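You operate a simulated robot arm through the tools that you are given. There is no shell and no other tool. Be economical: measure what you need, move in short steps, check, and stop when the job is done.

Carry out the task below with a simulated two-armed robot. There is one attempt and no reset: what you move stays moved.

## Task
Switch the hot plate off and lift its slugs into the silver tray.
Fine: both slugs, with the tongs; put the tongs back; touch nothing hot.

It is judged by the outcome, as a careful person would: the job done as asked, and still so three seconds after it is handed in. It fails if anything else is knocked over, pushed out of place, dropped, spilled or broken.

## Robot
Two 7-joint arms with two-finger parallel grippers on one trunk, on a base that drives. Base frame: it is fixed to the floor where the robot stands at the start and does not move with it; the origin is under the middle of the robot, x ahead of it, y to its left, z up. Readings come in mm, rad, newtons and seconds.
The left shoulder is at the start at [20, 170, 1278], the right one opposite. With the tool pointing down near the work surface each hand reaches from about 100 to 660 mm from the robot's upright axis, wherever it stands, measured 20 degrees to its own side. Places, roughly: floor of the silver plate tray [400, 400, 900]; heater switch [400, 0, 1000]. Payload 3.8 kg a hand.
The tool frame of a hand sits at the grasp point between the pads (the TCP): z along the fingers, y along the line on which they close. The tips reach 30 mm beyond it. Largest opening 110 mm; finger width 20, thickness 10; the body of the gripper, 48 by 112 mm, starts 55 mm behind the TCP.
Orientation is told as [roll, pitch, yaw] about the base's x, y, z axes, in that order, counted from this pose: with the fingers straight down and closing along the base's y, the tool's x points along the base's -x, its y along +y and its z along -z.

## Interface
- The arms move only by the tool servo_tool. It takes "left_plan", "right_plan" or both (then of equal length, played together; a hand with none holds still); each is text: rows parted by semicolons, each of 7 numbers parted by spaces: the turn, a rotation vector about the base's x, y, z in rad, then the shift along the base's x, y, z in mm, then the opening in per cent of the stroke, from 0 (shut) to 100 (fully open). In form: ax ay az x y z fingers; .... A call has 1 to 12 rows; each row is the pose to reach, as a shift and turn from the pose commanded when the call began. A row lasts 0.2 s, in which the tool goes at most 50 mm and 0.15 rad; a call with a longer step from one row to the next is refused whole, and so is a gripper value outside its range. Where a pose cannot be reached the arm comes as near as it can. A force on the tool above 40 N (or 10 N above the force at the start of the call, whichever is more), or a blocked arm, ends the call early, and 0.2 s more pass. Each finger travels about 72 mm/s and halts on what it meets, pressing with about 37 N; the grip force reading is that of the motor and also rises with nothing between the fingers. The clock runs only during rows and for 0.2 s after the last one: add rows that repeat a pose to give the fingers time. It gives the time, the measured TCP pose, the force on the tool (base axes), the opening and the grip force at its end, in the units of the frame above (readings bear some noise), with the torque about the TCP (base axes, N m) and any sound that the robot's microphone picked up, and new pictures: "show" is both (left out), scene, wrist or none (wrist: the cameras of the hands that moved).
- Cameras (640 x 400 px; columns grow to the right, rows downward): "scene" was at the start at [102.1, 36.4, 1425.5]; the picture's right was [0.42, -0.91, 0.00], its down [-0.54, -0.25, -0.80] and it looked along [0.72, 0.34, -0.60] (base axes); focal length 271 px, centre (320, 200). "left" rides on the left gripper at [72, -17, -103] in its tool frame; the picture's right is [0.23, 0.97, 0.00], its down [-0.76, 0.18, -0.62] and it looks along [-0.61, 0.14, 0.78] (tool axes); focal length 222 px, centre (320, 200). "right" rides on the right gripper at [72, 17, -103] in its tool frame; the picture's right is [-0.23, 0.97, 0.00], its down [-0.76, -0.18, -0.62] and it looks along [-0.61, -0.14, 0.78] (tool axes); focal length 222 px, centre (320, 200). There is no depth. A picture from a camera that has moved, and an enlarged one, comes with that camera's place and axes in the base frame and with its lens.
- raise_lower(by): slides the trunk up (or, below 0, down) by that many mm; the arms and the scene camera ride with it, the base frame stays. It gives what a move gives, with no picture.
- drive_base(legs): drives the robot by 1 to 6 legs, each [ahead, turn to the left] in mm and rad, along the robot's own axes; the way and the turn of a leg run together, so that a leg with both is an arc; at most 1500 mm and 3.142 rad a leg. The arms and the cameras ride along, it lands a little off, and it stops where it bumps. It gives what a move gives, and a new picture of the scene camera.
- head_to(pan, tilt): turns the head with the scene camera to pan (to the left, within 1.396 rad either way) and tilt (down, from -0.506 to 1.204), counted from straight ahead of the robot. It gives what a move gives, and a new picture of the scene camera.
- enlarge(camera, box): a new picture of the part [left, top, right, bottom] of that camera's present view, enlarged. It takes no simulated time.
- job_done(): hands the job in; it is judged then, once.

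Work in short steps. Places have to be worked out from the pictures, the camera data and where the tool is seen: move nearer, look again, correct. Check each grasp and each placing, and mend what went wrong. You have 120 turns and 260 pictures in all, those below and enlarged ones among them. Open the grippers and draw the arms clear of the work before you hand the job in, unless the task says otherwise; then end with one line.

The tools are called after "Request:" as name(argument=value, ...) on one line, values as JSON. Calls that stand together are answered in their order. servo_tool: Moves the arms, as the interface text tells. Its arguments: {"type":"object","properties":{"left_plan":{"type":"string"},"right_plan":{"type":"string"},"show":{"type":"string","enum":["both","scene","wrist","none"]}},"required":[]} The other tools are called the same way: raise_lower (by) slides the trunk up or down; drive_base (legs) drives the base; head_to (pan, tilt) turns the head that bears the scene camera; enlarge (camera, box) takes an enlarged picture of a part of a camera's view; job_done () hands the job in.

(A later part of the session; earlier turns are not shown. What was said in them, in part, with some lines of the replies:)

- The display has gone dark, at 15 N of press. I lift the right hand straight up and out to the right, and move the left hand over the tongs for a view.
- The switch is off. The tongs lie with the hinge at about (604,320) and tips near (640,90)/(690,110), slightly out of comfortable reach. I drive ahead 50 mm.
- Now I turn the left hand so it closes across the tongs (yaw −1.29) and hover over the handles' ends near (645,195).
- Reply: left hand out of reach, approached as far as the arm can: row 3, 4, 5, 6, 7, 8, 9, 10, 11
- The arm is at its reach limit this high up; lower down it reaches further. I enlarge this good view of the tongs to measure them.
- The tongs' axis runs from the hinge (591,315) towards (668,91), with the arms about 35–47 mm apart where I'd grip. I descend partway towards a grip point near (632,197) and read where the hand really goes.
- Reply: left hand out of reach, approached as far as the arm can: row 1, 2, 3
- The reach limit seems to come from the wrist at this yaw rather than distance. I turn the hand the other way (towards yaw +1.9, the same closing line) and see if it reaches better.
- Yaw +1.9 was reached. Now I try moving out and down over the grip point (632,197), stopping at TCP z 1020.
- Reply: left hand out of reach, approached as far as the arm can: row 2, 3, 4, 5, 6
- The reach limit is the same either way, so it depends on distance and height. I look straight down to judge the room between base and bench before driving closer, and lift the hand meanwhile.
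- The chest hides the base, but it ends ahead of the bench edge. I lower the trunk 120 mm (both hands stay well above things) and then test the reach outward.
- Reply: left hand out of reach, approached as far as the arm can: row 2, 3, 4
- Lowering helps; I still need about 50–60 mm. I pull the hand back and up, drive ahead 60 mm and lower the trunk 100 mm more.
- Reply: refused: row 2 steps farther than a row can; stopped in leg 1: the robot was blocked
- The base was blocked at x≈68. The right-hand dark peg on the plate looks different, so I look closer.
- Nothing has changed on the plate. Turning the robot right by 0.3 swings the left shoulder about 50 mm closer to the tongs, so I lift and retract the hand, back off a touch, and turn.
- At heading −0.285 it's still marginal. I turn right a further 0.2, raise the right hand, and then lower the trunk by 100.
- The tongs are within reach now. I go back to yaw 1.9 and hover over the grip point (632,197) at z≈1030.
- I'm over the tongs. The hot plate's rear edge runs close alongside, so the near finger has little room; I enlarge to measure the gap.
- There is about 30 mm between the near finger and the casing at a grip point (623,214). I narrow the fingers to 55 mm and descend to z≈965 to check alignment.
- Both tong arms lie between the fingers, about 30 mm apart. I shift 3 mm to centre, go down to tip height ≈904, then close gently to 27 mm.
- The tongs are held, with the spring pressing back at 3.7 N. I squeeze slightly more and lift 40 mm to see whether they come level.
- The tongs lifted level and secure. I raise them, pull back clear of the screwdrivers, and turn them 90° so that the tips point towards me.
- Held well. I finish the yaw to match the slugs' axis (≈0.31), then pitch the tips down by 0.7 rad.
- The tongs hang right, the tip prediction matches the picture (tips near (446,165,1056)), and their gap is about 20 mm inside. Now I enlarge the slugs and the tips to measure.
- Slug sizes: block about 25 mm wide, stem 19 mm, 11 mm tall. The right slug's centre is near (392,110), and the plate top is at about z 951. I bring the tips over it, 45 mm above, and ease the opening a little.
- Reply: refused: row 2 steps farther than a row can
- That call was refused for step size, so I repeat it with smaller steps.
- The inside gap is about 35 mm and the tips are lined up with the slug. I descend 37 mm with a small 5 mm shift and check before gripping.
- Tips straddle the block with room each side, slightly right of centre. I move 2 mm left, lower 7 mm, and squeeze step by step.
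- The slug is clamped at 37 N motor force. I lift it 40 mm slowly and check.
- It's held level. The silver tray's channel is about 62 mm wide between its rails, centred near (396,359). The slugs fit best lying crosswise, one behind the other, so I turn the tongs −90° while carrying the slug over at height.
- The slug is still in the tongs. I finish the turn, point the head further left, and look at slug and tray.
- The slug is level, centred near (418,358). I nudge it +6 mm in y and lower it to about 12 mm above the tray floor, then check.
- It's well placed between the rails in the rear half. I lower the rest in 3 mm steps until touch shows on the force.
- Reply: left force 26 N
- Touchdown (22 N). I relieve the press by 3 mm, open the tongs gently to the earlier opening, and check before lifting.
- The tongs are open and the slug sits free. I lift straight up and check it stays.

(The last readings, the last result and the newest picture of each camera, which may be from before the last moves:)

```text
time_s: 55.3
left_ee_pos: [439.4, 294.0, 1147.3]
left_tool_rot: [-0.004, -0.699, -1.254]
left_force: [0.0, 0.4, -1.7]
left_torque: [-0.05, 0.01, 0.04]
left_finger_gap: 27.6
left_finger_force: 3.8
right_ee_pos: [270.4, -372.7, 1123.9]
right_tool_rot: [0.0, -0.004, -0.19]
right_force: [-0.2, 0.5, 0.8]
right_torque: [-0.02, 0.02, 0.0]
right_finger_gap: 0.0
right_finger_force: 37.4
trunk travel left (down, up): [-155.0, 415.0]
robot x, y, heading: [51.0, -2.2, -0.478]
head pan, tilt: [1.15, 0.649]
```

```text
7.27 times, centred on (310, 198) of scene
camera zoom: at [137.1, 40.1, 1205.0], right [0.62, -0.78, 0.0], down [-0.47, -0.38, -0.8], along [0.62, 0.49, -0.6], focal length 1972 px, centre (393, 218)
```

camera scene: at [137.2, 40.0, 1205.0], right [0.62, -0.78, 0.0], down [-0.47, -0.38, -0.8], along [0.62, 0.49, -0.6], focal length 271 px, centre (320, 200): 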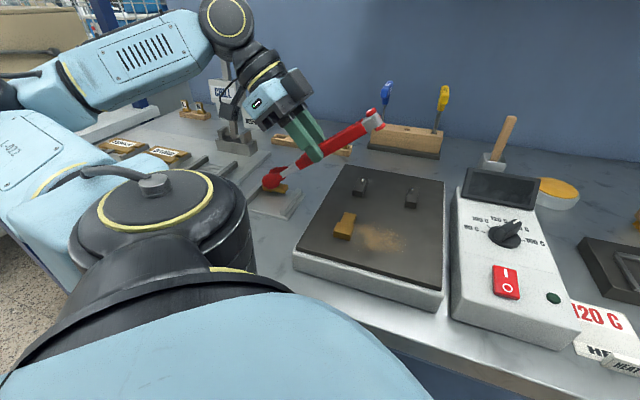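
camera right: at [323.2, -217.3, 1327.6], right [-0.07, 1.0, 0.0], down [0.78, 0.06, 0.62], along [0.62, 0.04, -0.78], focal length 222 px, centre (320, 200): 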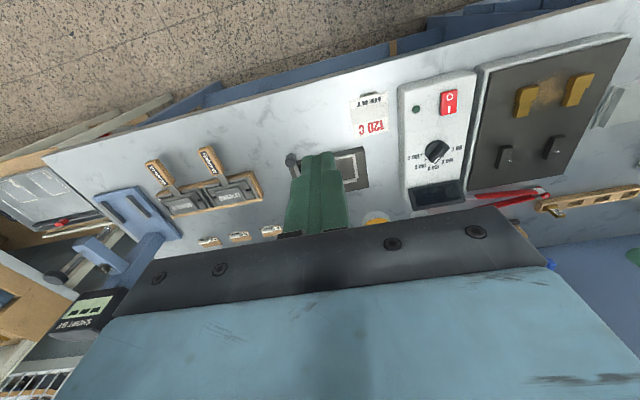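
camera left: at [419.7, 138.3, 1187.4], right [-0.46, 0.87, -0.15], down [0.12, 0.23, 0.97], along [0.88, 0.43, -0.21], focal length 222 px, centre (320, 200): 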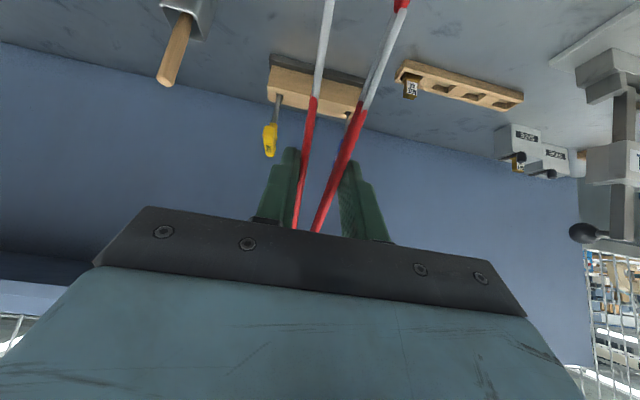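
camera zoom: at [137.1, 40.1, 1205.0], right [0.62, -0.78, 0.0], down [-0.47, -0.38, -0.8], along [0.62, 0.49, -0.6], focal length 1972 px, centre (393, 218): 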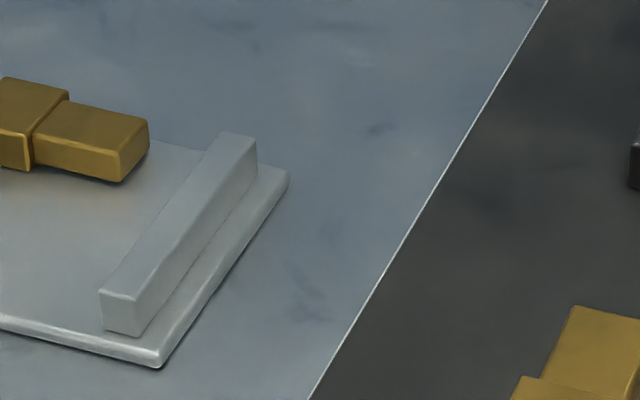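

Slug one lies flat in the tray. Now I turn the tongs back and go to the left slug, which is offset (−22,+67) from the right one, so the grasp TCP is about (449,204).

Request:
servo_tool(left_plan="0 0 0.14 0 -8 0 25; 0 0 0.28 1 -16 0 25; 0 0 0.42 2 -24 0 25; 0 0 0.56 3 -32 0 25; 0 0 0.7 4 -40 0 25; 0 0 0.84 5 -50 0 25; 0 0 0.98 6 -60 0 25; 0 0 1.12 7 -70 0 25; 0 0 1.26 8 -80 0 26; 0 0 1.4 9 -90 0 26; 0 0 1.52 10 -90 0 27; 0 0 1.567 10 -90 0 27", show="none")

Request:
head_to(pan=0.75, tilt=0.65)

Request:
servo_tool(left_plan="0 0 0 0 0 -25 27; 0 0 0 0 0 -50 27; 0 0 0 0 0 -50 27", show="none")

Request:
enlarge(camera="scene", box=[180, 150, 320, 270])

```text
time_s: 57.9
left_ee_pos: [449.0, 205.8, 1143.6]
left_tool_rot: [-0.005, -0.698, 0.312]
left_force: [1.0, 0.8, -2.3]
left_torque: [-0.03, 0.01, -0.02]
left_finger_gap: 29.8
left_finger_force: 3.6
right_ee_pos: [268.5, -372.6, 1123.4]
right_tool_rot: [0.002, -0.002, -0.19]
right_force: [0.3, -0.2, 0.3]
right_torque: [-0.01, 0.0, -0.01]
right_finger_gap: 0.1
right_finger_force: 37.1
trunk travel left (down, up): [-155.0, 415.0]
robot x, y, heading: [46.4, -5.5, -0.483]
head pan, tilt: [1.15, 0.649]
```

```text
time_s: 58.8
left_ee_pos: [447.8, 205.5, 1142.9]
left_tool_rot: [-0.002, -0.697, 0.31]
left_force: [-0.1, -0.6, -0.5]
left_torque: [0.0, -0.01, 0.02]
left_finger_gap: 32.6
left_finger_force: 2.4
right_ee_pos: [267.7, -373.7, 1122.4]
right_tool_rot: [0.0, -0.001, -0.19]
right_force: [0.6, -0.2, -0.3]
right_torque: [-0.02, 0.02, -0.03]
right_finger_gap: 0.2
right_finger_force: 37.0
trunk travel left (down, up): [-155.0, 415.0]
robot x, y, heading: [52.0, -4.6, -0.482]
head pan, tilt: [0.75, 0.649]
camera scene: at [152.7, 9.4, 1205.0], right [0.27, -0.96, 0.0], down [-0.58, -0.16, -0.8], along [0.77, 0.21, -0.6], focal length 271 px, centre (320, 200)
```

scene: 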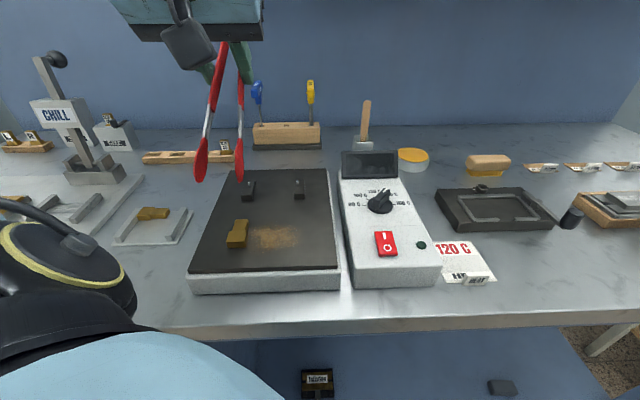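

```text
time_s: 59.6
left_ee_pos: [454.8, 203.7, 1101.3]
left_tool_rot: [-0.004, -0.698, 0.311]
left_force: [-0.2, 0.1, -0.8]
left_torque: [0.01, 0.04, -0.01]
left_finger_gap: 31.7
left_finger_force: 4.1
left hand out of reach, approached as far as the arm can: row 2, 3
right_ee_pos: [268.9, -372.8, 1124.2]
right_tool_rot: [0.001, -0.001, -0.19]
right_force: [0.2, -0.7, -0.2]
right_torque: [0.03, -0.01, 0.01]
right_finger_gap: 0.0
right_finger_force: 37.2
trunk travel left (down, up): [-155.0, 415.0]
robot x, y, heading: [45.1, -4.7, -0.483]
head pan, tilt: [0.75, 0.649]
```

```text
3.33 times, centred on (250, 210) of scene
camera zoom: at [152.6, 9.4, 1205.0], right [0.27, -0.96, 0.0], down [-0.58, -0.16, -0.8], along [0.77, 0.21, -0.6], focal length 904 px, centre (553, 167)
```

zoom: 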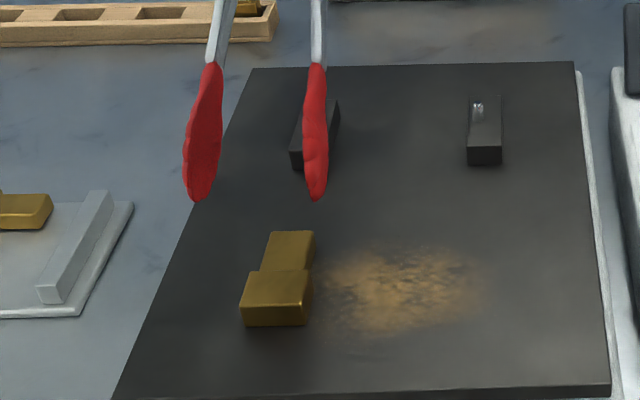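

The arm is folded too tightly here (target too near). I lift, hold the tongs tighter, and drive back 110 mm so the hand has room.

Request:
servo_tool(left_plan="0 0 0 0 0 25 22; 0 0 0 0 0 50 20; 0 0 0 0 0 50 20", show="none")

Request:
drive_base(legs=[[-110, 0]])

```text
time_s: 60.4
left_ee_pos: [454.5, 203.7, 1151.6]
left_tool_rot: [-0.003, -0.698, 0.31]
left_force: [-0.7, -0.1, -1.0]
left_torque: [-0.04, 0.03, 0.01]
left_finger_gap: 24.7
left_finger_force: 3.9
right_ee_pos: [269.0, -373.4, 1122.8]
right_tool_rot: [0.001, -0.002, -0.19]
right_force: [0.5, 0.3, 0.6]
right_torque: [0.02, -0.02, 0.01]
right_finger_gap: 0.0
right_finger_force: 37.7
trunk travel left (down, up): [-155.0, 415.0]
robot x, y, heading: [48.8, -7.6, -0.482]
head pan, tilt: [0.75, 0.649]
```

```text
time_s: 61.6
left_ee_pos: [357.7, 254.9, 1151.9]
left_tool_rot: [-0.005, -0.699, 0.31]
left_force: [-0.3, 0.4, -1.2]
left_torque: [-0.04, -0.02, 0.01]
left_finger_gap: 24.6
left_finger_force: 4.6
right_ee_pos: [173.1, -323.1, 1122.7]
right_tool_rot: [0.001, -0.001, -0.188]
right_force: [0.8, 0.4, -0.4]
right_torque: [0.03, -0.03, 0.0]
right_finger_gap: 0.0
right_finger_force: 37.0
trunk travel left (down, up): [-155.0, 415.0]
robot x, y, heading: [-49.5, 47.3, -0.483]
head pan, tilt: [0.75, 0.649]
camera scene: at [55.9, 59.8, 1205.1], right [0.27, -0.96, 0.0], down [-0.58, -0.16, -0.8], along [0.77, 0.21, -0.6], focal length 271 px, centre (320, 200)
```

scene: 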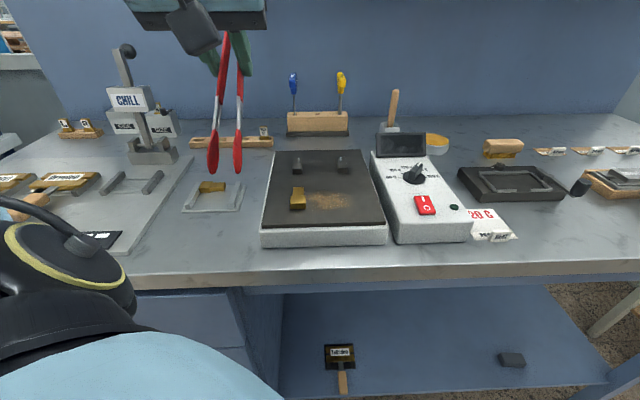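

Room now. I move over the left slug at hover height, TCP (449,204,1100), and reopen the tongs.

Request:
servo_tool(left_plan="0 0 0 30 -17 -8 20; 0 0 0 60 -34 -16 20; 0 0 0 91 -51 -30 20; 0 0 0 91 -51 -52 23; 0 0 0 91 -51 -52 26; 0 0 0 91 -51 -52 27; 0 0 0 91 -51 -52 27", show="none")

Request:
enlarge(camera="scene", box=[250, 120, 370, 230])

```text
time_s: 63.2
left_ee_pos: [449.8, 203.9, 1101.0]
left_tool_rot: [-0.004, -0.698, 0.31]
left_force: [-1.4, 0.3, 0.1]
left_torque: [-0.01, -0.04, -0.01]
left_finger_gap: 29.6
left_finger_force: 4.1
right_ee_pos: [173.9, -322.6, 1123.0]
right_tool_rot: [0.0, -0.001, -0.189]
right_force: [0.3, 0.0, -0.4]
right_torque: [0.01, 0.01, 0.02]
right_finger_gap: 0.3
right_finger_force: 37.1
trunk travel left (down, up): [-155.0, 415.0]
robot x, y, heading: [-48.8, 44.4, -0.481]
head pan, tilt: [0.75, 0.649]
```

```text
3.64 times, centred on (310, 175) of scene
camera zoom: at [56.9, 59.2, 1205.0], right [0.27, -0.96, 0.0], down [-0.58, -0.16, -0.8], along [0.77, 0.21, -0.6], focal length 986 px, centre (356, 291)
```

zoom: 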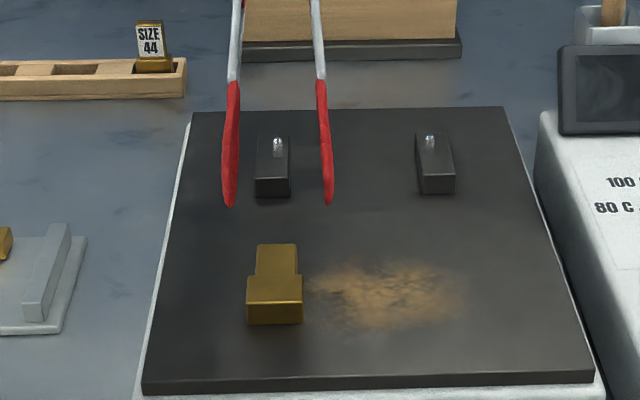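

Tips are a few mm right of and behind the block. I correct by (−4,+3) while descending 37 mm, then check.

Request:
servo_tool(left_plan="0 0 0 -4 3 -15 27; 0 0 0 -4 3 -28 27; 0 0 0 -4 3 -37 27; 0 0 0 -4 3 -37 27", show="none")

Request:
enlarge(camera="scene", box=[260, 160, 340, 220])

```text
time_s: 64.2
left_ee_pos: [445.3, 206.9, 1062.9]
left_tool_rot: [-0.004, -0.697, 0.311]
left_force: [-0.3, 0.0, -1.5]
left_torque: [0.0, -0.01, -0.03]
left_finger_gap: 29.7
left_finger_force: 3.6
right_ee_pos: [173.0, -323.5, 1122.7]
right_tool_rot: [-0.001, -0.001, -0.189]
right_force: [-0.1, -0.4, 0.8]
right_torque: [-0.02, 0.01, 0.01]
right_finger_gap: 0.0
right_finger_force: 36.7
trunk travel left (down, up): [-155.0, 415.0]
robot x, y, heading: [-50.4, 49.7, -0.479]
head pan, tilt: [0.75, 0.649]
```

```text
6.67 times, centred on (300, 190) of scene
camera zoom: at [56.9, 59.3, 1205.0], right [0.27, -0.96, 0.0], down [-0.58, -0.16, -0.8], along [0.77, 0.21, -0.6], focal length 1808 px, centre (453, 267)
```

zoom: 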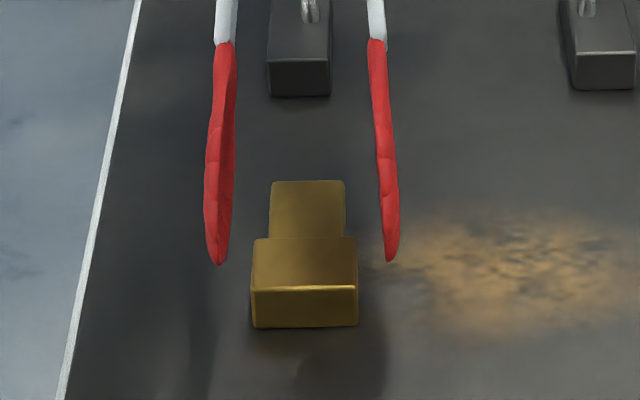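

Centred. I lower 7 mm, squeeze, then lift 45 mm as before.

Request:
servo_tool(left_plan="0 0 0 0 0 -4 27; 0 0 0 0 0 -7 27; 0 0 0 0 0 -7 24; 0 0 0 0 0 -7 21; 0 0 0 0 0 -7 18; 0 0 0 0 0 -7 15; 0 0 0 0 0 -7 12; 0 0 0 0 0 -7 10; 0 0 0 0 0 -7 10", show="none")

Request:
enlarge(camera="scene", box=[260, 160, 340, 220])

Request:
servo_tool(left_plan="0 0 0 0 0 4 10; 0 0 0 0 0 10 10; 0 0 0 0 0 20 10; 0 0 0 0 0 32 10; 0 0 0 0 0 45 10; 0 0 0 0 0 45 10", show="none")

Request:
enlarge(camera="scene", box=[260, 140, 340, 200])

```text
time_s: 66.2
left_ee_pos: [445.5, 206.5, 1056.3]
left_tool_rot: [-0.002, -0.698, 0.309]
left_force: [-0.2, -0.3, 0.1]
left_torque: [0.03, -0.01, -0.01]
left_finger_gap: 23.9
left_finger_force: 36.6
right_ee_pos: [172.6, -323.3, 1124.1]
right_tool_rot: [-0.001, -0.002, -0.188]
right_force: [0.0, 0.0, 0.6]
right_torque: [-0.03, 0.04, 0.0]
right_finger_gap: 0.0
right_finger_force: 37.5
trunk travel left (down, up): [-155.0, 415.0]
robot x, y, heading: [-44.5, 45.5, -0.486]
head pan, tilt: [0.75, 0.649]
```

```text
6.67 times, centred on (300, 190) of scene
camera zoom: at [57.0, 59.3, 1205.0], right [0.27, -0.96, 0.0], down [-0.58, -0.16, -0.8], along [0.77, 0.21, -0.6], focal length 1808 px, centre (453, 267)
```

zoom: 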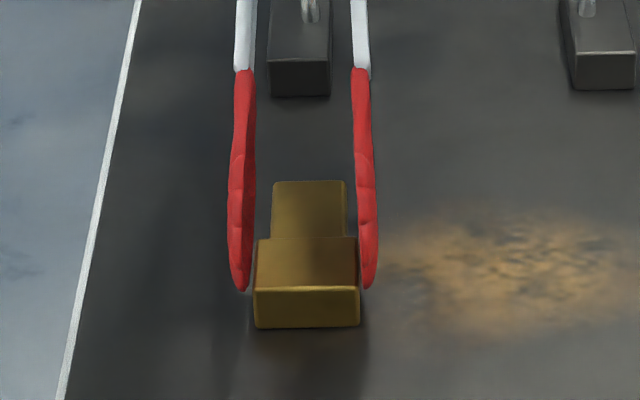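

```text
time_s: 67.6
left_ee_pos: [445.6, 203.5, 1101.8]
left_tool_rot: [-0.003, -0.699, 0.311]
left_force: [0.3, -0.2, -1.5]
left_torque: [0.05, -0.05, 0.03]
left_finger_gap: 23.9
left_finger_force: 37.3
right_ee_pos: [175.0, -323.2, 1123.1]
right_tool_rot: [0.0, -0.002, -0.187]
right_force: [-0.6, -0.6, 0.1]
right_torque: [-0.01, -0.01, 0.0]
right_finger_gap: 0.0
right_finger_force: 37.0
trunk travel left (down, up): [-155.0, 415.0]
robot x, y, heading: [-49.3, 46.8, -0.48]
head pan, tilt: [0.75, 0.649]
```

```text
6.67 times, centred on (300, 170) of scene
camera zoom: at [57.0, 59.3, 1205.0], right [0.27, -0.96, 0.0], down [-0.58, -0.16, -0.8], along [0.77, 0.21, -0.6], focal length 1808 px, centre (453, 400)
```

zoom: 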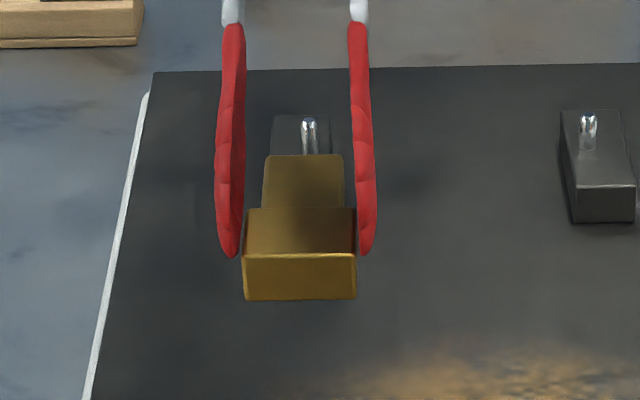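

Second slug is held. I measure the tray and the first slug from here to place the second.

Request:
enlarge(camera="scene", box=[170, 165, 260, 225])

```text
6.67 times, centred on (215, 195) of scene
camera zoom: at [57.0, 59.3, 1205.0], right [0.27, -0.96, 0.0], down [-0.58, -0.16, -0.8], along [0.77, 0.21, -0.6], focal length 1808 px, centre (1020, 233)
```

zoom: 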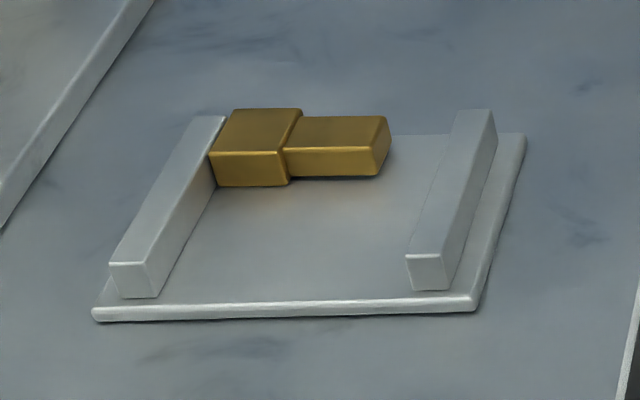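

Slug one is flat inside, near the left rail, leaving about 50 mm of floor in front. I carry slug two over the same way, turning −90°, to hover at TCP (403,277).

Request:
servo_tool(left_plan="0 0 0 0 5 30 10; 0 0 -0.1 -4 12 45 10; 0 0 -0.24 -8 19 45 10; 0 0 -0.38 -12 26 45 10; 0 0 -0.52 -16 33 45 10; 0 0 -0.66 -20 40 45 10; 0 0 -0.8 -24 47 45 10; 0 0 -0.94 -28 54 45 10; 0 0 -1.08 -32 61 45 10; 0 0 -1.22 -36 68 45 10; 0 0 -1.36 -43 73 45 10; 0 0 -1.5 -43 73 45 10", show="none")

Request:
servo_tool(left_plan="0 0 -0.07 0 0 -20 10; 0 0 -0.07 0 0 -50 10; 0 0 -0.07 0 0 -72 10; 0 0 -0.07 0 0 -72 10", show="scene")

Request:
enlarge(camera="scene", box=[150, 130, 270, 220])

```text
time_s: 70.2
left_ee_pos: [403.7, 279.0, 1144.7]
left_tool_rot: [-0.003, -0.698, -1.193]
left_force: [0.3, 0.0, -2.2]
left_torque: [-0.07, -0.02, 0.01]
left_finger_gap: 24.3
left_finger_force: 36.8
right_ee_pos: [173.2, -322.5, 1123.4]
right_tool_rot: [-0.001, -0.002, -0.188]
right_force: [0.4, -0.6, 0.1]
right_torque: [-0.04, 0.04, -0.01]
right_finger_gap: 0.0
right_finger_force: 37.6
trunk travel left (down, up): [-155.0, 415.0]
robot x, y, heading: [-43.4, 50.6, -0.478]
head pan, tilt: [0.75, 0.649]
```

```text
time_s: 71.2
left_ee_pos: [402.1, 277.0, 1071.4]
left_tool_rot: [-0.003, -0.699, -1.258]
left_force: [0.7, -0.3, -2.1]
left_torque: [-0.07, -0.01, -0.03]
left_finger_gap: 23.9
left_finger_force: 37.5
right_ee_pos: [174.2, -322.0, 1123.3]
right_tool_rot: [0.001, -0.001, -0.188]
right_force: [-0.3, 0.4, 0.6]
right_torque: [-0.03, -0.01, -0.01]
right_finger_gap: 0.1
right_finger_force: 36.9
trunk travel left (down, up): [-155.0, 415.0]
robot x, y, heading: [-45.3, 48.3, -0.473]
head pan, tilt: [0.75, 0.649]
camera scene: at [57.0, 59.3, 1205.0], right [0.27, -0.96, 0.0], down [-0.58, -0.16, -0.8], along [0.77, 0.21, -0.6], focal length 271 px, centre (320, 200)
```

scene: 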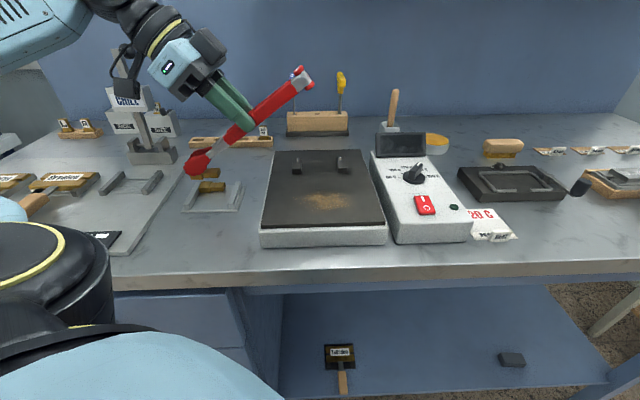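

```text
4.44 times, centred on (210, 175) of scene
camera zoom: at [57.0, 59.3, 1205.0], right [0.27, -0.96, 0.0], down [-0.58, -0.16, -0.8], along [0.77, 0.21, -0.6], focal length 1205 px, centre (809, 311)
```

zoom: 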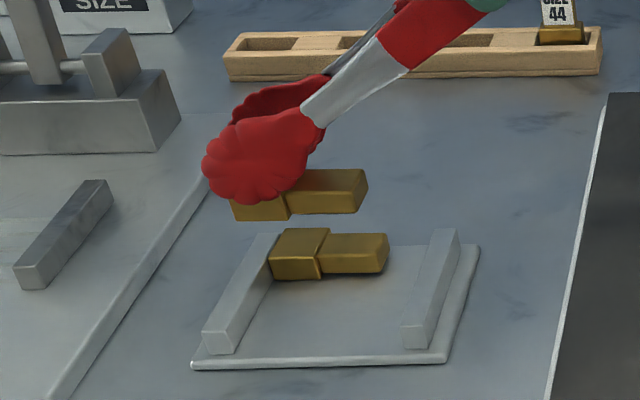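

Slug two lines up with the free front part of the tray. I lower to just above the floor and check.

Request:
servo_tool(left_plan="0 0 0 -3 0 -20 10; 0 0 0 -3 0 -38 10; 0 0 0 -3 0 -50 10; 0 0 0 -3 0 -50 10", show="none")

Request:
enlarge(camera="scene", box=[170, 150, 260, 220])

```text
time_s: 72.2
left_ee_pos: [399.5, 278.7, 1021.7]
left_tool_rot: [-0.003, -0.697, -1.259]
left_force: [-0.8, -0.1, -2.3]
left_torque: [-0.06, -0.02, -0.01]
left_finger_gap: 24.1
left_finger_force: 37.2
right_ee_pos: [173.9, -323.9, 1122.0]
right_tool_rot: [0.0, -0.002, -0.187]
right_force: [0.3, -0.4, -1.0]
right_torque: [-0.01, 0.0, 0.01]
right_finger_gap: 0.0
right_finger_force: 37.1
trunk travel left (down, up): [-155.0, 415.0]
robot x, y, heading: [-47.8, 48.5, -0.478]
head pan, tilt: [0.75, 0.649]
```

```text
5.71 times, centred on (215, 185) of scene
camera zoom: at [57.0, 59.3, 1205.0], right [0.27, -0.96, 0.0], down [-0.58, -0.16, -0.8], along [0.77, 0.21, -0.6], focal length 1550 px, centre (920, 286)
```

zoom: 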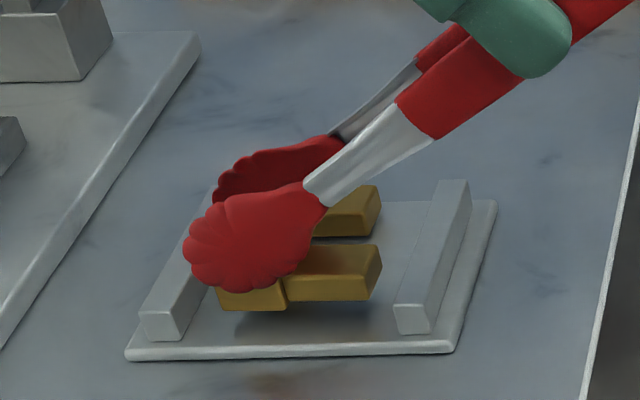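

Good position, with a gap to slug one behind. I lower 8 mm gently to touch.

Request:
servo_tool(left_plan="0 0 0 0 0 -3 10; 0 0 0 0 0 -5 10; 0 0 0 0 0 -7 10; 0 0 0 0 0 -9 10; 0 0 0 0 0 -9 10", show="none")

Request:
enlarge(camera="scene", box=[170, 150, 260, 220])

```text
time_s: 73.4
left_ee_pos: [398.8, 277.4, 1015.0]
left_tool_rot: [-0.001, -0.7, -1.261]
left_force: [2.5, -1.0, 13.0]
left_torque: [0.91, 0.14, -0.1]
left_finger_gap: 24.3
left_finger_force: 37.0
right_ee_pos: [172.5, -324.2, 1122.9]
right_tool_rot: [0.001, -0.003, -0.189]
right_force: [0.1, -0.3, 0.5]
right_torque: [-0.01, -0.02, -0.02]
right_finger_gap: 0.0
right_finger_force: 37.7
trunk travel left (down, up): [-155.0, 415.0]
robot x, y, heading: [-45.0, 42.1, -0.484]
head pan, tilt: [0.75, 0.649]
```

```text
5.71 times, centred on (215, 185) of scene
camera zoom: at [56.3, 58.4, 1205.2], right [0.27, -0.96, 0.0], down [-0.58, -0.16, -0.8], along [0.77, 0.21, -0.6], focal length 1550 px, centre (920, 286)
```

zoom: 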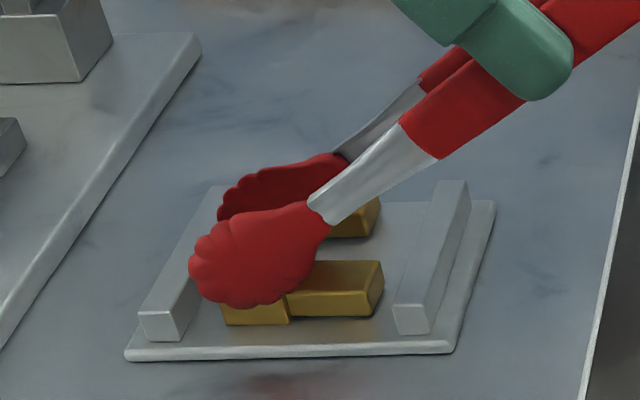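

Touchdown at 13 N. I relieve 2 mm and open slowly.

Request:
servo_tool(left_plan="0 0 0 0 0 2 10; 0 0 0 0 0 2 15; 0 0 0 0 0 2 18; 0 0 0 0 0 2 21; 0 0 0 0 0 2 23; 0 0 0 0 0 2 24; 0 0 0 0 0 2 24", show="none")

Request:
enlarge(camera="scene", box=[170, 150, 260, 220])

```text
time_s: 75.0
left_ee_pos: [399.0, 278.9, 1017.5]
left_tool_rot: [-0.003, -0.698, -1.26]
left_force: [-0.1, -0.4, -2.1]
left_torque: [-0.02, 0.03, 0.0]
left_finger_gap: 26.6
left_finger_force: 4.2
right_ee_pos: [174.0, -322.8, 1122.4]
right_tool_rot: [0.0, -0.002, -0.19]
right_force: [0.8, -0.4, 0.1]
right_torque: [0.04, -0.03, 0.0]
right_finger_gap: 0.1
right_finger_force: 36.8
trunk travel left (down, up): [-155.0, 415.0]
robot x, y, heading: [-49.0, 49.1, -0.479]
head pan, tilt: [0.75, 0.649]
```

```text
5.71 times, centred on (215, 185) of scene
camera zoom: at [56.9, 59.3, 1205.0], right [0.27, -0.96, 0.0], down [-0.58, -0.16, -0.8], along [0.77, 0.21, -0.6], focal length 1550 px, centre (920, 286)
```

zoom: 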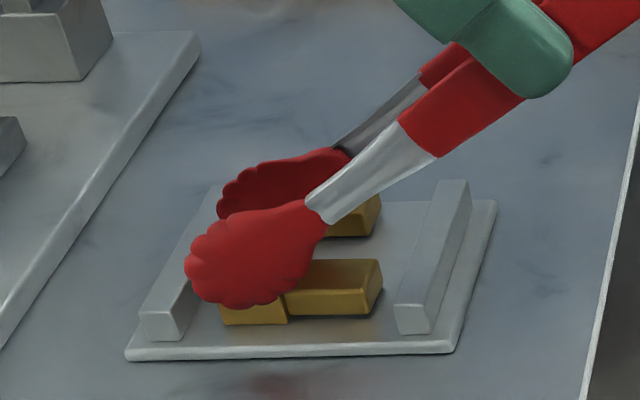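

The slug is down and the tips are open. I lift straight up slowly and check both slugs.

Request:
servo_tool(left_plan="0 0 0 0 0 4 24; 0 0 0 0 0 12 24; 0 0 0 0 0 30 23; 0 0 0 0 0 70 22; 0 0 0 0 0 115 21; 0 0 0 0 0 130 21", show="none")

Request:
enlarge(camera="scene", box=[140, 80, 320, 220])

```text
time_s: 76.4
left_ee_pos: [400.0, 278.9, 1148.4]
left_tool_rot: [-0.005, -0.7, -1.258]
left_force: [-0.3, 0.3, -1.7]
left_torque: [0.03, 0.02, 0.01]
left_finger_gap: 23.7
left_finger_force: 4.8
right_ee_pos: [172.6, -323.8, 1123.3]
right_tool_rot: [0.0, -0.002, -0.188]
right_force: [-0.1, 1.1, 0.6]
right_torque: [0.02, 0.03, 0.02]
right_finger_gap: 0.0
right_finger_force: 36.7
trunk travel left (down, up): [-155.0, 415.0]
robot x, y, heading: [-44.6, 46.5, -0.48]
head pan, tilt: [0.75, 0.649]
```

```text
2.86 times, centred on (230, 150) of scene
camera zoom: at [56.9, 59.3, 1205.0], right [0.27, -0.96, 0.0], down [-0.58, -0.16, -0.8], along [0.77, 0.21, -0.6], focal length 775 px, centre (577, 343)
```

zoom: 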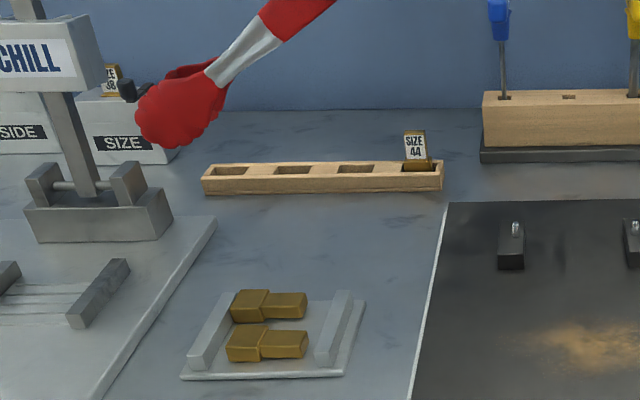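

Both slugs lie flat in the tray. Now I return the tongs: turn back +1.57, then undo the pitch at height.

Request:
servo_tool(left_plan="0 0 0.14 3 -6 0 20; 0 0 0.28 6 -12 0 20; 0 0 0.42 9 -18 0 20; 0 0 0.56 12 -24 0 20; 0 0 0.7 15 -30 0 20; 0 0 0.84 18 -36 0 20; 0 0 0.98 21 -42 0 20; 0 0 1.12 24 -48 0 20; 0 0 1.26 27 -54 0 20; 0 0 1.4 30 -60 0 20; 0 0 1.52 35 -65 0 20; 0 0 1.57 40 -70 0 20", show="none")

Request:
servo_tool(left_plan="-0.043 0.133 0 0 0 0 20; -0.085 0.267 0 0 0 0 20; -0.128 0.4 0 0 0 0 20; -0.171 0.533 0 0 0 0 20; -0.2135 0.666 0 0 0 0 20; -0.2135 0.666 0 0 0 0 20", show="none")

Request:
drive_base(legs=[[108, 0]])

```text
time_s: 79.0
left_ee_pos: [440.3, 207.6, 1146.9]
left_tool_rot: [-0.003, -0.7, 0.313]
left_force: [-0.7, -0.4, -0.6]
left_torque: [-0.01, 0.01, 0.02]
left_finger_gap: 24.5
left_finger_force: 3.9
right_ee_pos: [172.9, -323.5, 1122.8]
right_tool_rot: [0.0, -0.002, -0.188]
right_force: [0.8, 0.4, 0.4]
right_torque: [-0.04, 0.0, 0.01]
right_finger_gap: 0.1
right_finger_force: 36.8
trunk travel left (down, up): [-155.0, 415.0]
robot x, y, heading: [-48.8, 47.5, -0.48]
head pan, tilt: [0.75, 0.649]
```

```text
time_s: 80.4
left_ee_pos: [438.0, 207.8, 1147.3]
left_tool_rot: [-0.004, 0.004, 0.308]
left_force: [-0.3, -0.5, 0.2]
left_torque: [0.01, -0.07, 0.02]
left_finger_gap: 24.7
left_finger_force: 4.8
right_ee_pos: [174.2, -323.4, 1123.8]
right_tool_rot: [0.001, -0.002, -0.188]
right_force: [0.3, -0.3, -0.3]
right_torque: [-0.02, -0.01, -0.02]
right_finger_gap: 0.0
right_finger_force: 37.0
trunk travel left (down, up): [-155.0, 415.0]
robot x, y, heading: [-46.2, 45.7, -0.481]
head pan, tilt: [0.75, 0.649]
```

```text
time_s: 81.8
left_ee_pos: [534.9, 161.4, 1146.1]
left_tool_rot: [-0.004, 0.002, 0.315]
left_force: [-0.3, -0.2, 0.0]
left_torque: [-0.03, -0.05, -0.02]
left_finger_gap: 11.2
left_finger_force: 37.0
right_ee_pos: [270.3, -372.2, 1123.8]
right_tool_rot: [-0.001, -0.002, -0.185]
right_force: [0.0, -0.1, -0.7]
right_torque: [0.0, 0.03, 0.01]
right_finger_gap: 0.1
right_finger_force: 37.2
trunk travel left (down, up): [-155.0, 415.0]
robot x, y, heading: [48.2, -7.4, -0.479]
head pan, tilt: [0.75, 0.649]
stopped in leg 1: the robot was blocked; the commanded pose is now the measured one
camera scene: at [152.6, 9.1, 1205.1], right [0.27, -0.96, 0.0], down [-0.58, -0.16, -0.8], along [0.77, 0.22, -0.6], focal length 271 px, centre (320, 200)
```

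scene: 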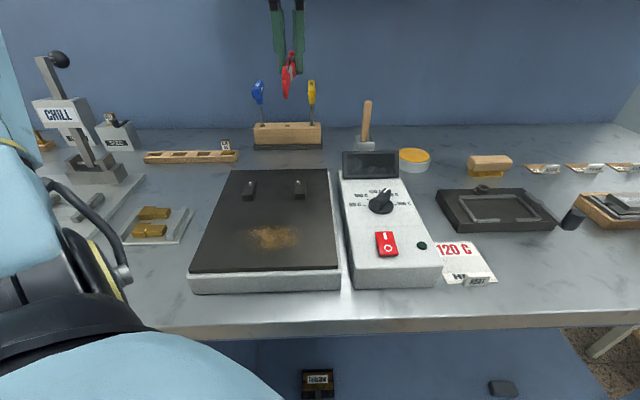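

The drive stopped at the bench and the grip closed to 11 mm. I look at how the tongs sit in the hand now.

Request:
enlarge(camera="scene", box=[240, 0, 340, 110])

Request:
enlarge(camera="left", box=[160, 0, 480, 260])

Request:
enlarge(camera="scene", box=[110, 190, 210, 250])

```text
3.64 times, centred on (290, 55) of scene
camera zoom: at [152.6, 9.1, 1205.1], right [0.27, -0.96, 0.0], down [-0.58, -0.16, -0.8], along [0.77, 0.22, -0.6], focal length 986 px, centre (429, 727)
```

zoom: 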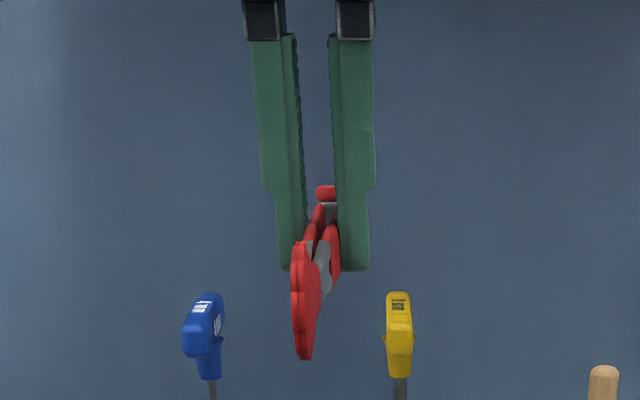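

```text
1.54 times, centred on (320, 130) of left
camera zoom: at [470.9, 121.1, 1249.6], right [-0.52, 0.86, 0.0], down [0.67, 0.41, 0.62], along [0.53, 0.32, -0.78], focal length 342 px, centre (320, 308)
```

zoom: 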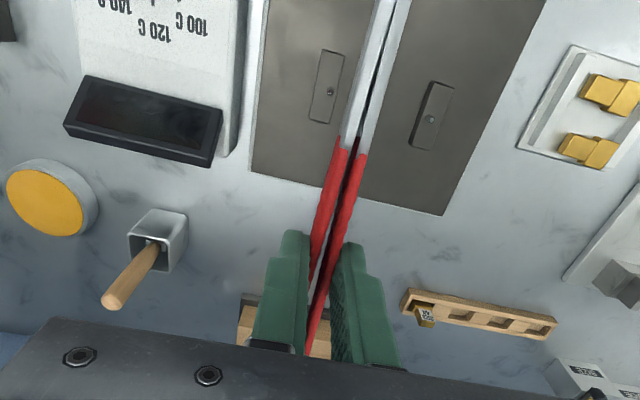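

```text
6.40 times, centred on (160, 220) of scene
camera zoom: at [152.6, 9.1, 1205.1], right [0.27, -0.96, 0.0], down [-0.58, -0.16, -0.8], along [0.77, 0.22, -0.6], focal length 1736 px, centre (1344, 72)
```

zoom: 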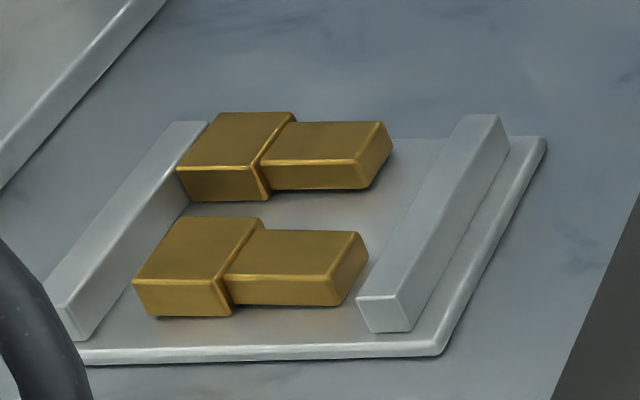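

The tongs are still level in the hand, just squeezed shut, and both slugs lie fine. I reopen the grip to 22 % while turning back to yaw 1.9 at height.

Request:
servo_tool(left_plan="0 0 0 0 0 0 14; 0 0 0 0 5 0 17; 0 0 0.14 0 10 0 20; 0 0 0.28 0 15 0 20; 0 0 0.42 0 20 0 20; 0 0 0.56 0 25 0 20; 0 0 0.7 0 30 0 20; 0 0 0.84 0 35 0 20; 0 0 0.98 0 40 0 20; 0 0 1.12 5 45 0 20; 0 0 1.26 10 50 0 20; 0 0 1.4 15 55 0 20", show="none")

Request:
servo_tool(left_plan="0 0 0.12 10 0 -10 20; 0 0 0.187 25 0 -30 20; 0 0 0.187 45 0 -50 20; 0 0 0.187 65 0 -70 20; 0 0 0.187 75 0 -100 20; 0 0 0.187 75 0 -130 20; 0 0 0.187 75 0 -150 20; 0 0 0.187 75 0 -150 20", show="both")

Request:
enlarge(camera="scene", box=[200, 70, 380, 190])

```text
time_s: 84.4
left_ee_pos: [551.3, 214.3, 1145.0]
left_tool_rot: [-0.004, 0.003, 1.718]
left_force: [0.2, 0.6, -1.4]
left_torque: [0.03, 0.01, -0.05]
left_finger_gap: 22.8
left_finger_force: 4.6
right_ee_pos: [271.4, -373.7, 1123.2]
right_tool_rot: [0.001, 0.0, -0.186]
right_force: [-0.2, 0.1, 0.0]
right_torque: [-0.01, 0.0, 0.01]
right_finger_gap: 0.1
right_finger_force: 37.2
trunk travel left (down, up): [-155.0, 415.0]
robot x, y, heading: [49.5, -2.2, -0.48]
head pan, tilt: [0.75, 0.649]
```

```text
time_s: 86.2
left_ee_pos: [626.0, 215.5, 996.4]
left_tool_rot: [-0.004, 0.003, 1.902]
left_force: [-0.7, 0.4, -0.5]
left_torque: [0.0, 0.03, -0.01]
left_finger_gap: 22.9
left_finger_force: 4.5
right_ee_pos: [270.9, -372.5, 1122.5]
right_tool_rot: [0.0, 0.001, -0.186]
right_force: [-0.3, -0.3, -0.8]
right_torque: [0.01, -0.04, 0.01]
right_finger_gap: 0.0
right_finger_force: 36.8
trunk travel left (down, up): [-155.0, 415.0]
robot x, y, heading: [52.1, -4.7, -0.478]
head pan, tilt: [0.75, 0.649]
camera scene: at [153.3, 8.8, 1205.0], right [0.27, -0.96, 0.0], down [-0.58, -0.16, -0.8], along [0.77, 0.22, -0.6], focal length 271 px, centre (320, 200)
camera left: at [665.9, 152.2, 1099.6], right [-0.85, -0.53, 0.0], down [-0.42, 0.66, 0.62], along [-0.33, 0.53, -0.78], focal length 222 px, centre (320, 200)
```

scene: 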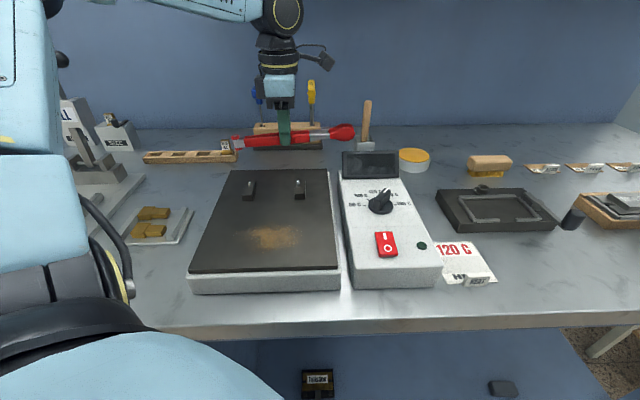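
left: 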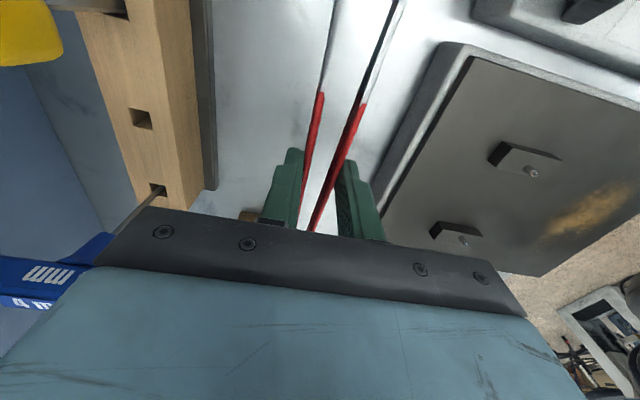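

```text
3.33 times, centred on (290, 130) of scene
camera zoom: at [153.3, 8.8, 1205.0], right [0.27, -0.96, 0.0], down [-0.58, -0.16, -0.8], along [0.77, 0.22, -0.6], focal length 904 px, centre (420, 433)
```

zoom: 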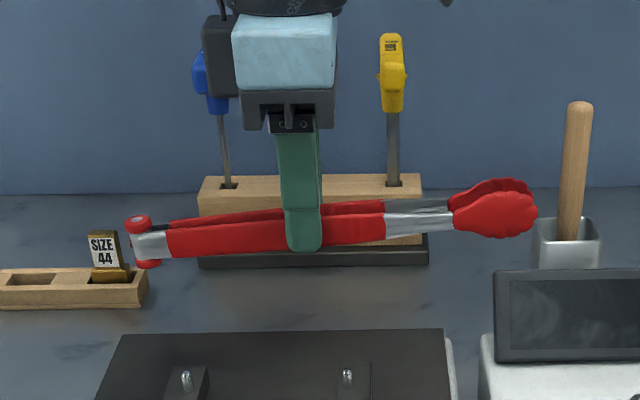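

The tongs sit about 0.09 rad hinge-low and some 8 mm forward in the grip. I level them by tilting the hand, shift 8 mm back along their axis, and lower to z≈945.

Request:
servo_tool(left_plan="0.085 0.029 0 -3 7 0 20; 0.085 0.029 0 -3 7 -20 20; 0.085 0.029 0 -3 7 -38 20; 0.085 0.029 0 -3 7 -50 20; 0.085 0.029 0 -3 7 -50 20", show="none")

Request:
enlarge(camera="scene", box=[220, 90, 360, 180])

Request:
enlarge(camera="left", box=[160, 0, 480, 260])

```text
time_s: 87.4
left_ee_pos: [622.7, 221.4, 945.2]
left_tool_rot: [-0.004, -0.088, 1.903]
left_force: [-0.5, -0.2, -0.4]
left_torque: [0.02, 0.0, 0.03]
left_finger_gap: 22.6
left_finger_force: 4.9
right_ee_pos: [272.9, -372.2, 1123.4]
right_tool_rot: [0.0, 0.001, -0.184]
right_force: [-0.5, 0.0, -0.3]
right_torque: [0.01, 0.01, 0.02]
right_finger_gap: 0.1
right_finger_force: 37.1
trunk travel left (down, up): [-155.0, 415.0]
robot x, y, heading: [51.2, -6.2, -0.475]
head pan, tilt: [0.75, 0.649]
```

```text
4.44 times, centred on (290, 135) of scene
camera zoom: at [153.3, 8.8, 1205.0], right [0.27, -0.96, 0.0], down [-0.58, -0.16, -0.8], along [0.77, 0.22, -0.6], focal length 1205 px, centre (453, 489)
```

zoom: 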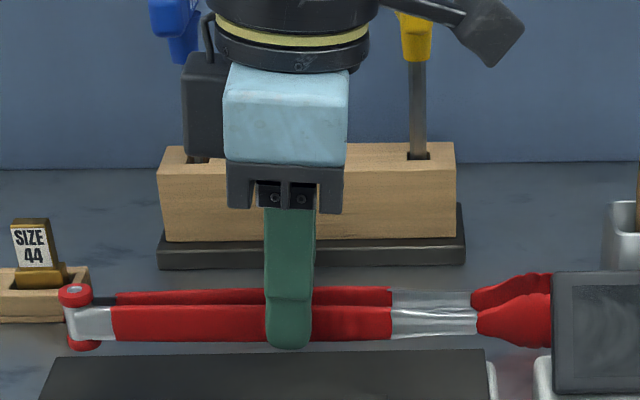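

```text
1.54 times, centred on (320, 130) of left
camera zoom: at [664.8, 149.6, 1041.9], right [-0.85, -0.53, -0.02], down [-0.4, 0.61, 0.69], along [-0.35, 0.59, -0.73], focal length 342 px, centre (320, 308)
```

zoom: 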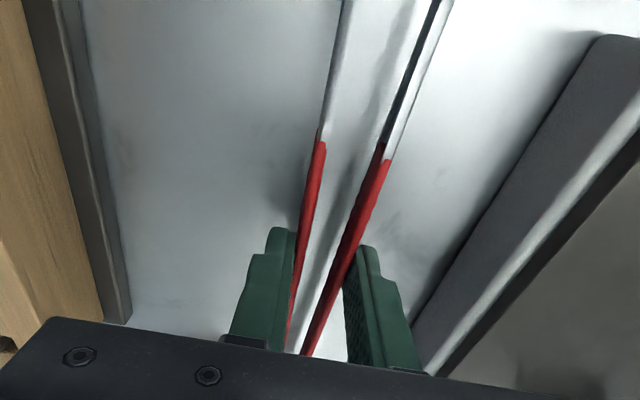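

Level and above its old place. I shift −4 mm in y, lower to z≈936 and then open.

Request:
servo_tool(left_plan="0 0 0 1 -4 -4 20; 0 0 0 1 -4 -7 20; 0 0 0 1 -4 -9 20; 0 0 0 1 -4 -9 20", show="none")

Request:
enlarge(camera="scene", box=[220, 90, 360, 180])

```text
time_s: 88.4
left_ee_pos: [623.1, 217.1, 936.6]
left_tool_rot: [-0.003, -0.087, 1.902]
left_force: [0.1, -0.2, 3.0]
left_torque: [-0.02, 0.04, -0.03]
left_finger_gap: 23.2
left_finger_force: 5.5
right_ee_pos: [272.3, -372.2, 1122.7]
right_tool_rot: [0.001, 0.0, -0.186]
right_force: [0.2, 0.2, 0.3]
right_torque: [0.03, 0.0, 0.02]
right_finger_gap: 0.0
right_finger_force: 37.1
trunk travel left (down, up): [-155.0, 415.0]
robot x, y, heading: [48.7, -4.6, -0.478]
head pan, tilt: [0.75, 0.649]
```

```text
4.44 times, centred on (290, 135) of scene
camera zoom: at [153.1, 8.8, 1205.1], right [0.27, -0.96, 0.0], down [-0.58, -0.16, -0.8], along [0.77, 0.22, -0.6], focal length 1205 px, centre (453, 489)
```

zoom: 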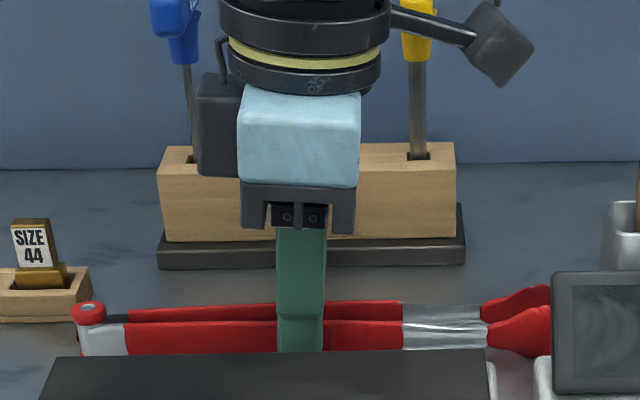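

Touching the bench lightly (+3 N) right where they lay. I open to 52 % and check they're free.

Request:
servo_tool(left_plan="0 0 0 0 0 0 24; 0 0 0 0 0 0 29; 0 0 0 0 0 0 36; 0 0 0 0 0 0 44; 0 0 0 0 0 0 52; 0 0 0 0 0 0 52; 0 0 0 0 0 8 52; 0 0 0 0 0 25 52", show="none")

Request:
enlarge(camera="left", box=[160, 0, 480, 260])

Request:
enlarge(camera="scene", box=[220, 90, 360, 180])

```text
time_s: 90.2
left_ee_pos: [622.6, 217.7, 960.6]
left_tool_rot: [-0.003, -0.087, 1.901]
left_force: [-0.6, 0.1, 0.5]
left_torque: [-0.01, 0.01, 0.0]
left_finger_gap: 56.9
left_finger_force: 0.2
right_ee_pos: [271.9, -373.2, 1121.6]
right_tool_rot: [0.0, -0.001, -0.186]
right_force: [-0.8, -1.2, -0.5]
right_torque: [0.02, 0.02, 0.0]
right_finger_gap: 0.0
right_finger_force: 36.8
trunk travel left (down, up): [-155.0, 415.0]
robot x, y, heading: [50.9, -3.5, -0.478]
head pan, tilt: [0.75, 0.649]
```

```text
1.54 times, centred on (320, 130) of left
camera zoom: at [665.7, 145.3, 1057.8], right [-0.85, -0.53, -0.02], down [-0.4, 0.61, 0.69], along [-0.35, 0.59, -0.73], focal length 342 px, centre (320, 308)
```

zoom: 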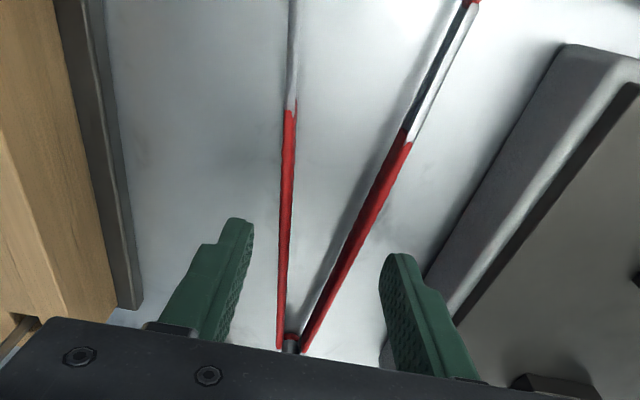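

```text
4.44 times, centred on (290, 135) of scene
camera zoom: at [153.1, 8.7, 1205.1], right [0.27, -0.96, 0.0], down [-0.58, -0.16, -0.8], along [0.77, 0.22, -0.6], focal length 1205 px, centre (453, 489)
```

zoom: 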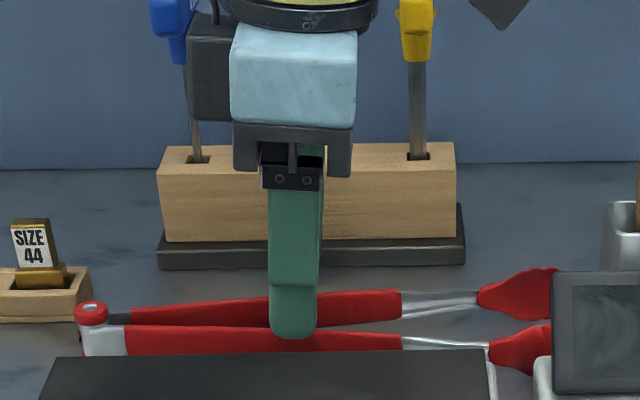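

The tongs lie where they were, sprung open. I raise the left hand clear, draw it back, and open both grippers.

Request:
servo_tool(left_plan="0 0 0 0 0 40 52; 0 0 0 0 0 85 52; 0 0 0 0 0 130 52; 0 0 0 -20 0 170 52; 0 0 0 -60 10 190 70; 0 0 0 -105 20 200 90; 0 0 0 -140 25 200 100; 0 0 0 -140 25 200 100; 0 0 0 -140 25 200 100", right_plan="0 0 0 0 0 0 10; 0 0 0 0 0 0 25; 0 0 0 0 0 0 40; 0 0 0 0 0 0 55; 0 0 0 0 0 0 70; 0 0 0 0 0 0 85; 0 0 0 0 0 0 100; 0 0 0 0 0 0 100; 0 0 0 0 0 0 100", show="scene")

Request:
enlarge(camera="scene", box=[100, 90, 460, 300])

```text
time_s: 92.2
left_ee_pos: [484.8, 243.0, 1160.4]
left_tool_rot: [-0.003, -0.087, 1.904]
left_force: [0.0, -0.1, 0.2]
left_torque: [0.0, 0.0, 0.01]
left_finger_gap: 110.2
left_finger_force: 0.0
right_ee_pos: [270.6, -372.2, 1123.1]
right_tool_rot: [-0.001, -0.001, -0.185]
right_force: [-0.3, 0.1, 0.6]
right_torque: [-0.02, 0.02, -0.03]
right_finger_gap: 110.2
right_finger_force: 0.1
trunk travel left (down, up): [-155.0, 415.0]
robot x, y, heading: [48.5, -7.2, -0.475]
head pan, tilt: [0.75, 0.649]
camera scene: at [153.2, 8.8, 1205.0], right [0.27, -0.96, 0.0], down [-0.58, -0.16, -0.8], along [0.77, 0.22, -0.6], focal length 271 px, centre (320, 200)
```

scene: 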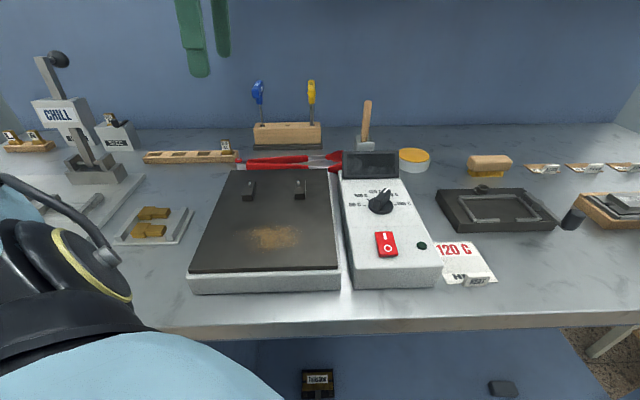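

```text
1.78 times, centred on (280, 195) of scene
camera zoom: at [153.2, 8.8, 1205.0], right [0.27, -0.96, 0.0], down [-0.58, -0.16, -0.8], along [0.77, 0.22, -0.6], focal length 482 px, centre (391, 209)
```

zoom: 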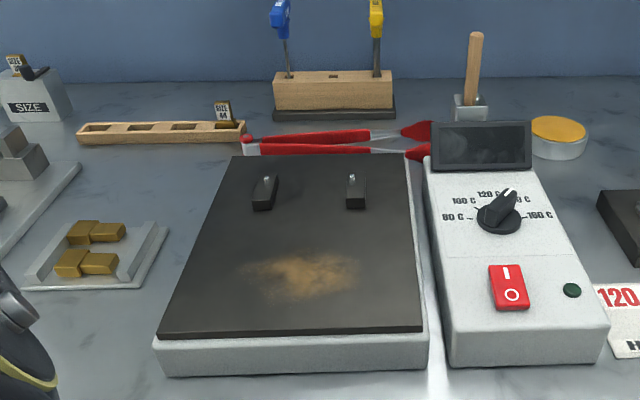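

The switch is off with the display dark, both slugs are in the silver tray, and the tongs are back. I back the robot off to draw the arms clear.

Request:
drive_base(legs=[[-150, 0]])

```text
time_s: 93.5
left_ee_pos: [353.1, 310.6, 1162.3]
left_tool_rot: [-0.003, -0.087, 1.905]
left_force: [0.5, 1.1, -0.9]
left_torque: [0.02, 0.0, -0.02]
left_finger_gap: 110.2
left_finger_force: 0.1
right_ee_pos: [142.7, -305.7, 1123.2]
right_tool_rot: [0.0, -0.001, -0.18]
right_force: [-0.4, 0.2, 0.2]
right_torque: [-0.01, -0.02, -0.02]
right_finger_gap: 110.2
right_finger_force: 0.1
trunk travel left (down, up): [-155.0, 415.0]
robot x, y, heading: [-80.9, 61.9, -0.474]
head pan, tilt: [0.75, 0.649]
camera scene: at [22.8, 76.0, 1205.1], right [0.27, -0.96, 0.0], down [-0.58, -0.17, -0.8], along [0.77, 0.22, -0.6], focal length 271 px, centre (320, 200)
```

scene: 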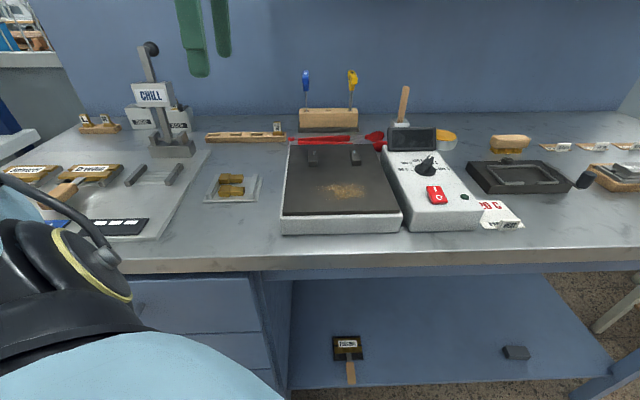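

Everything stands as it should, so I hand the job in.

Request:
job_done()

```text
The job is handed in.
```

The hot plate is off, both slugs are in the silver tray, and the tongs are back within about 5 mm of where they lay; only the tongs touched the hot slugs or the plate. The base lightly bumped the bench twice while driving up, and nothing on it moved.
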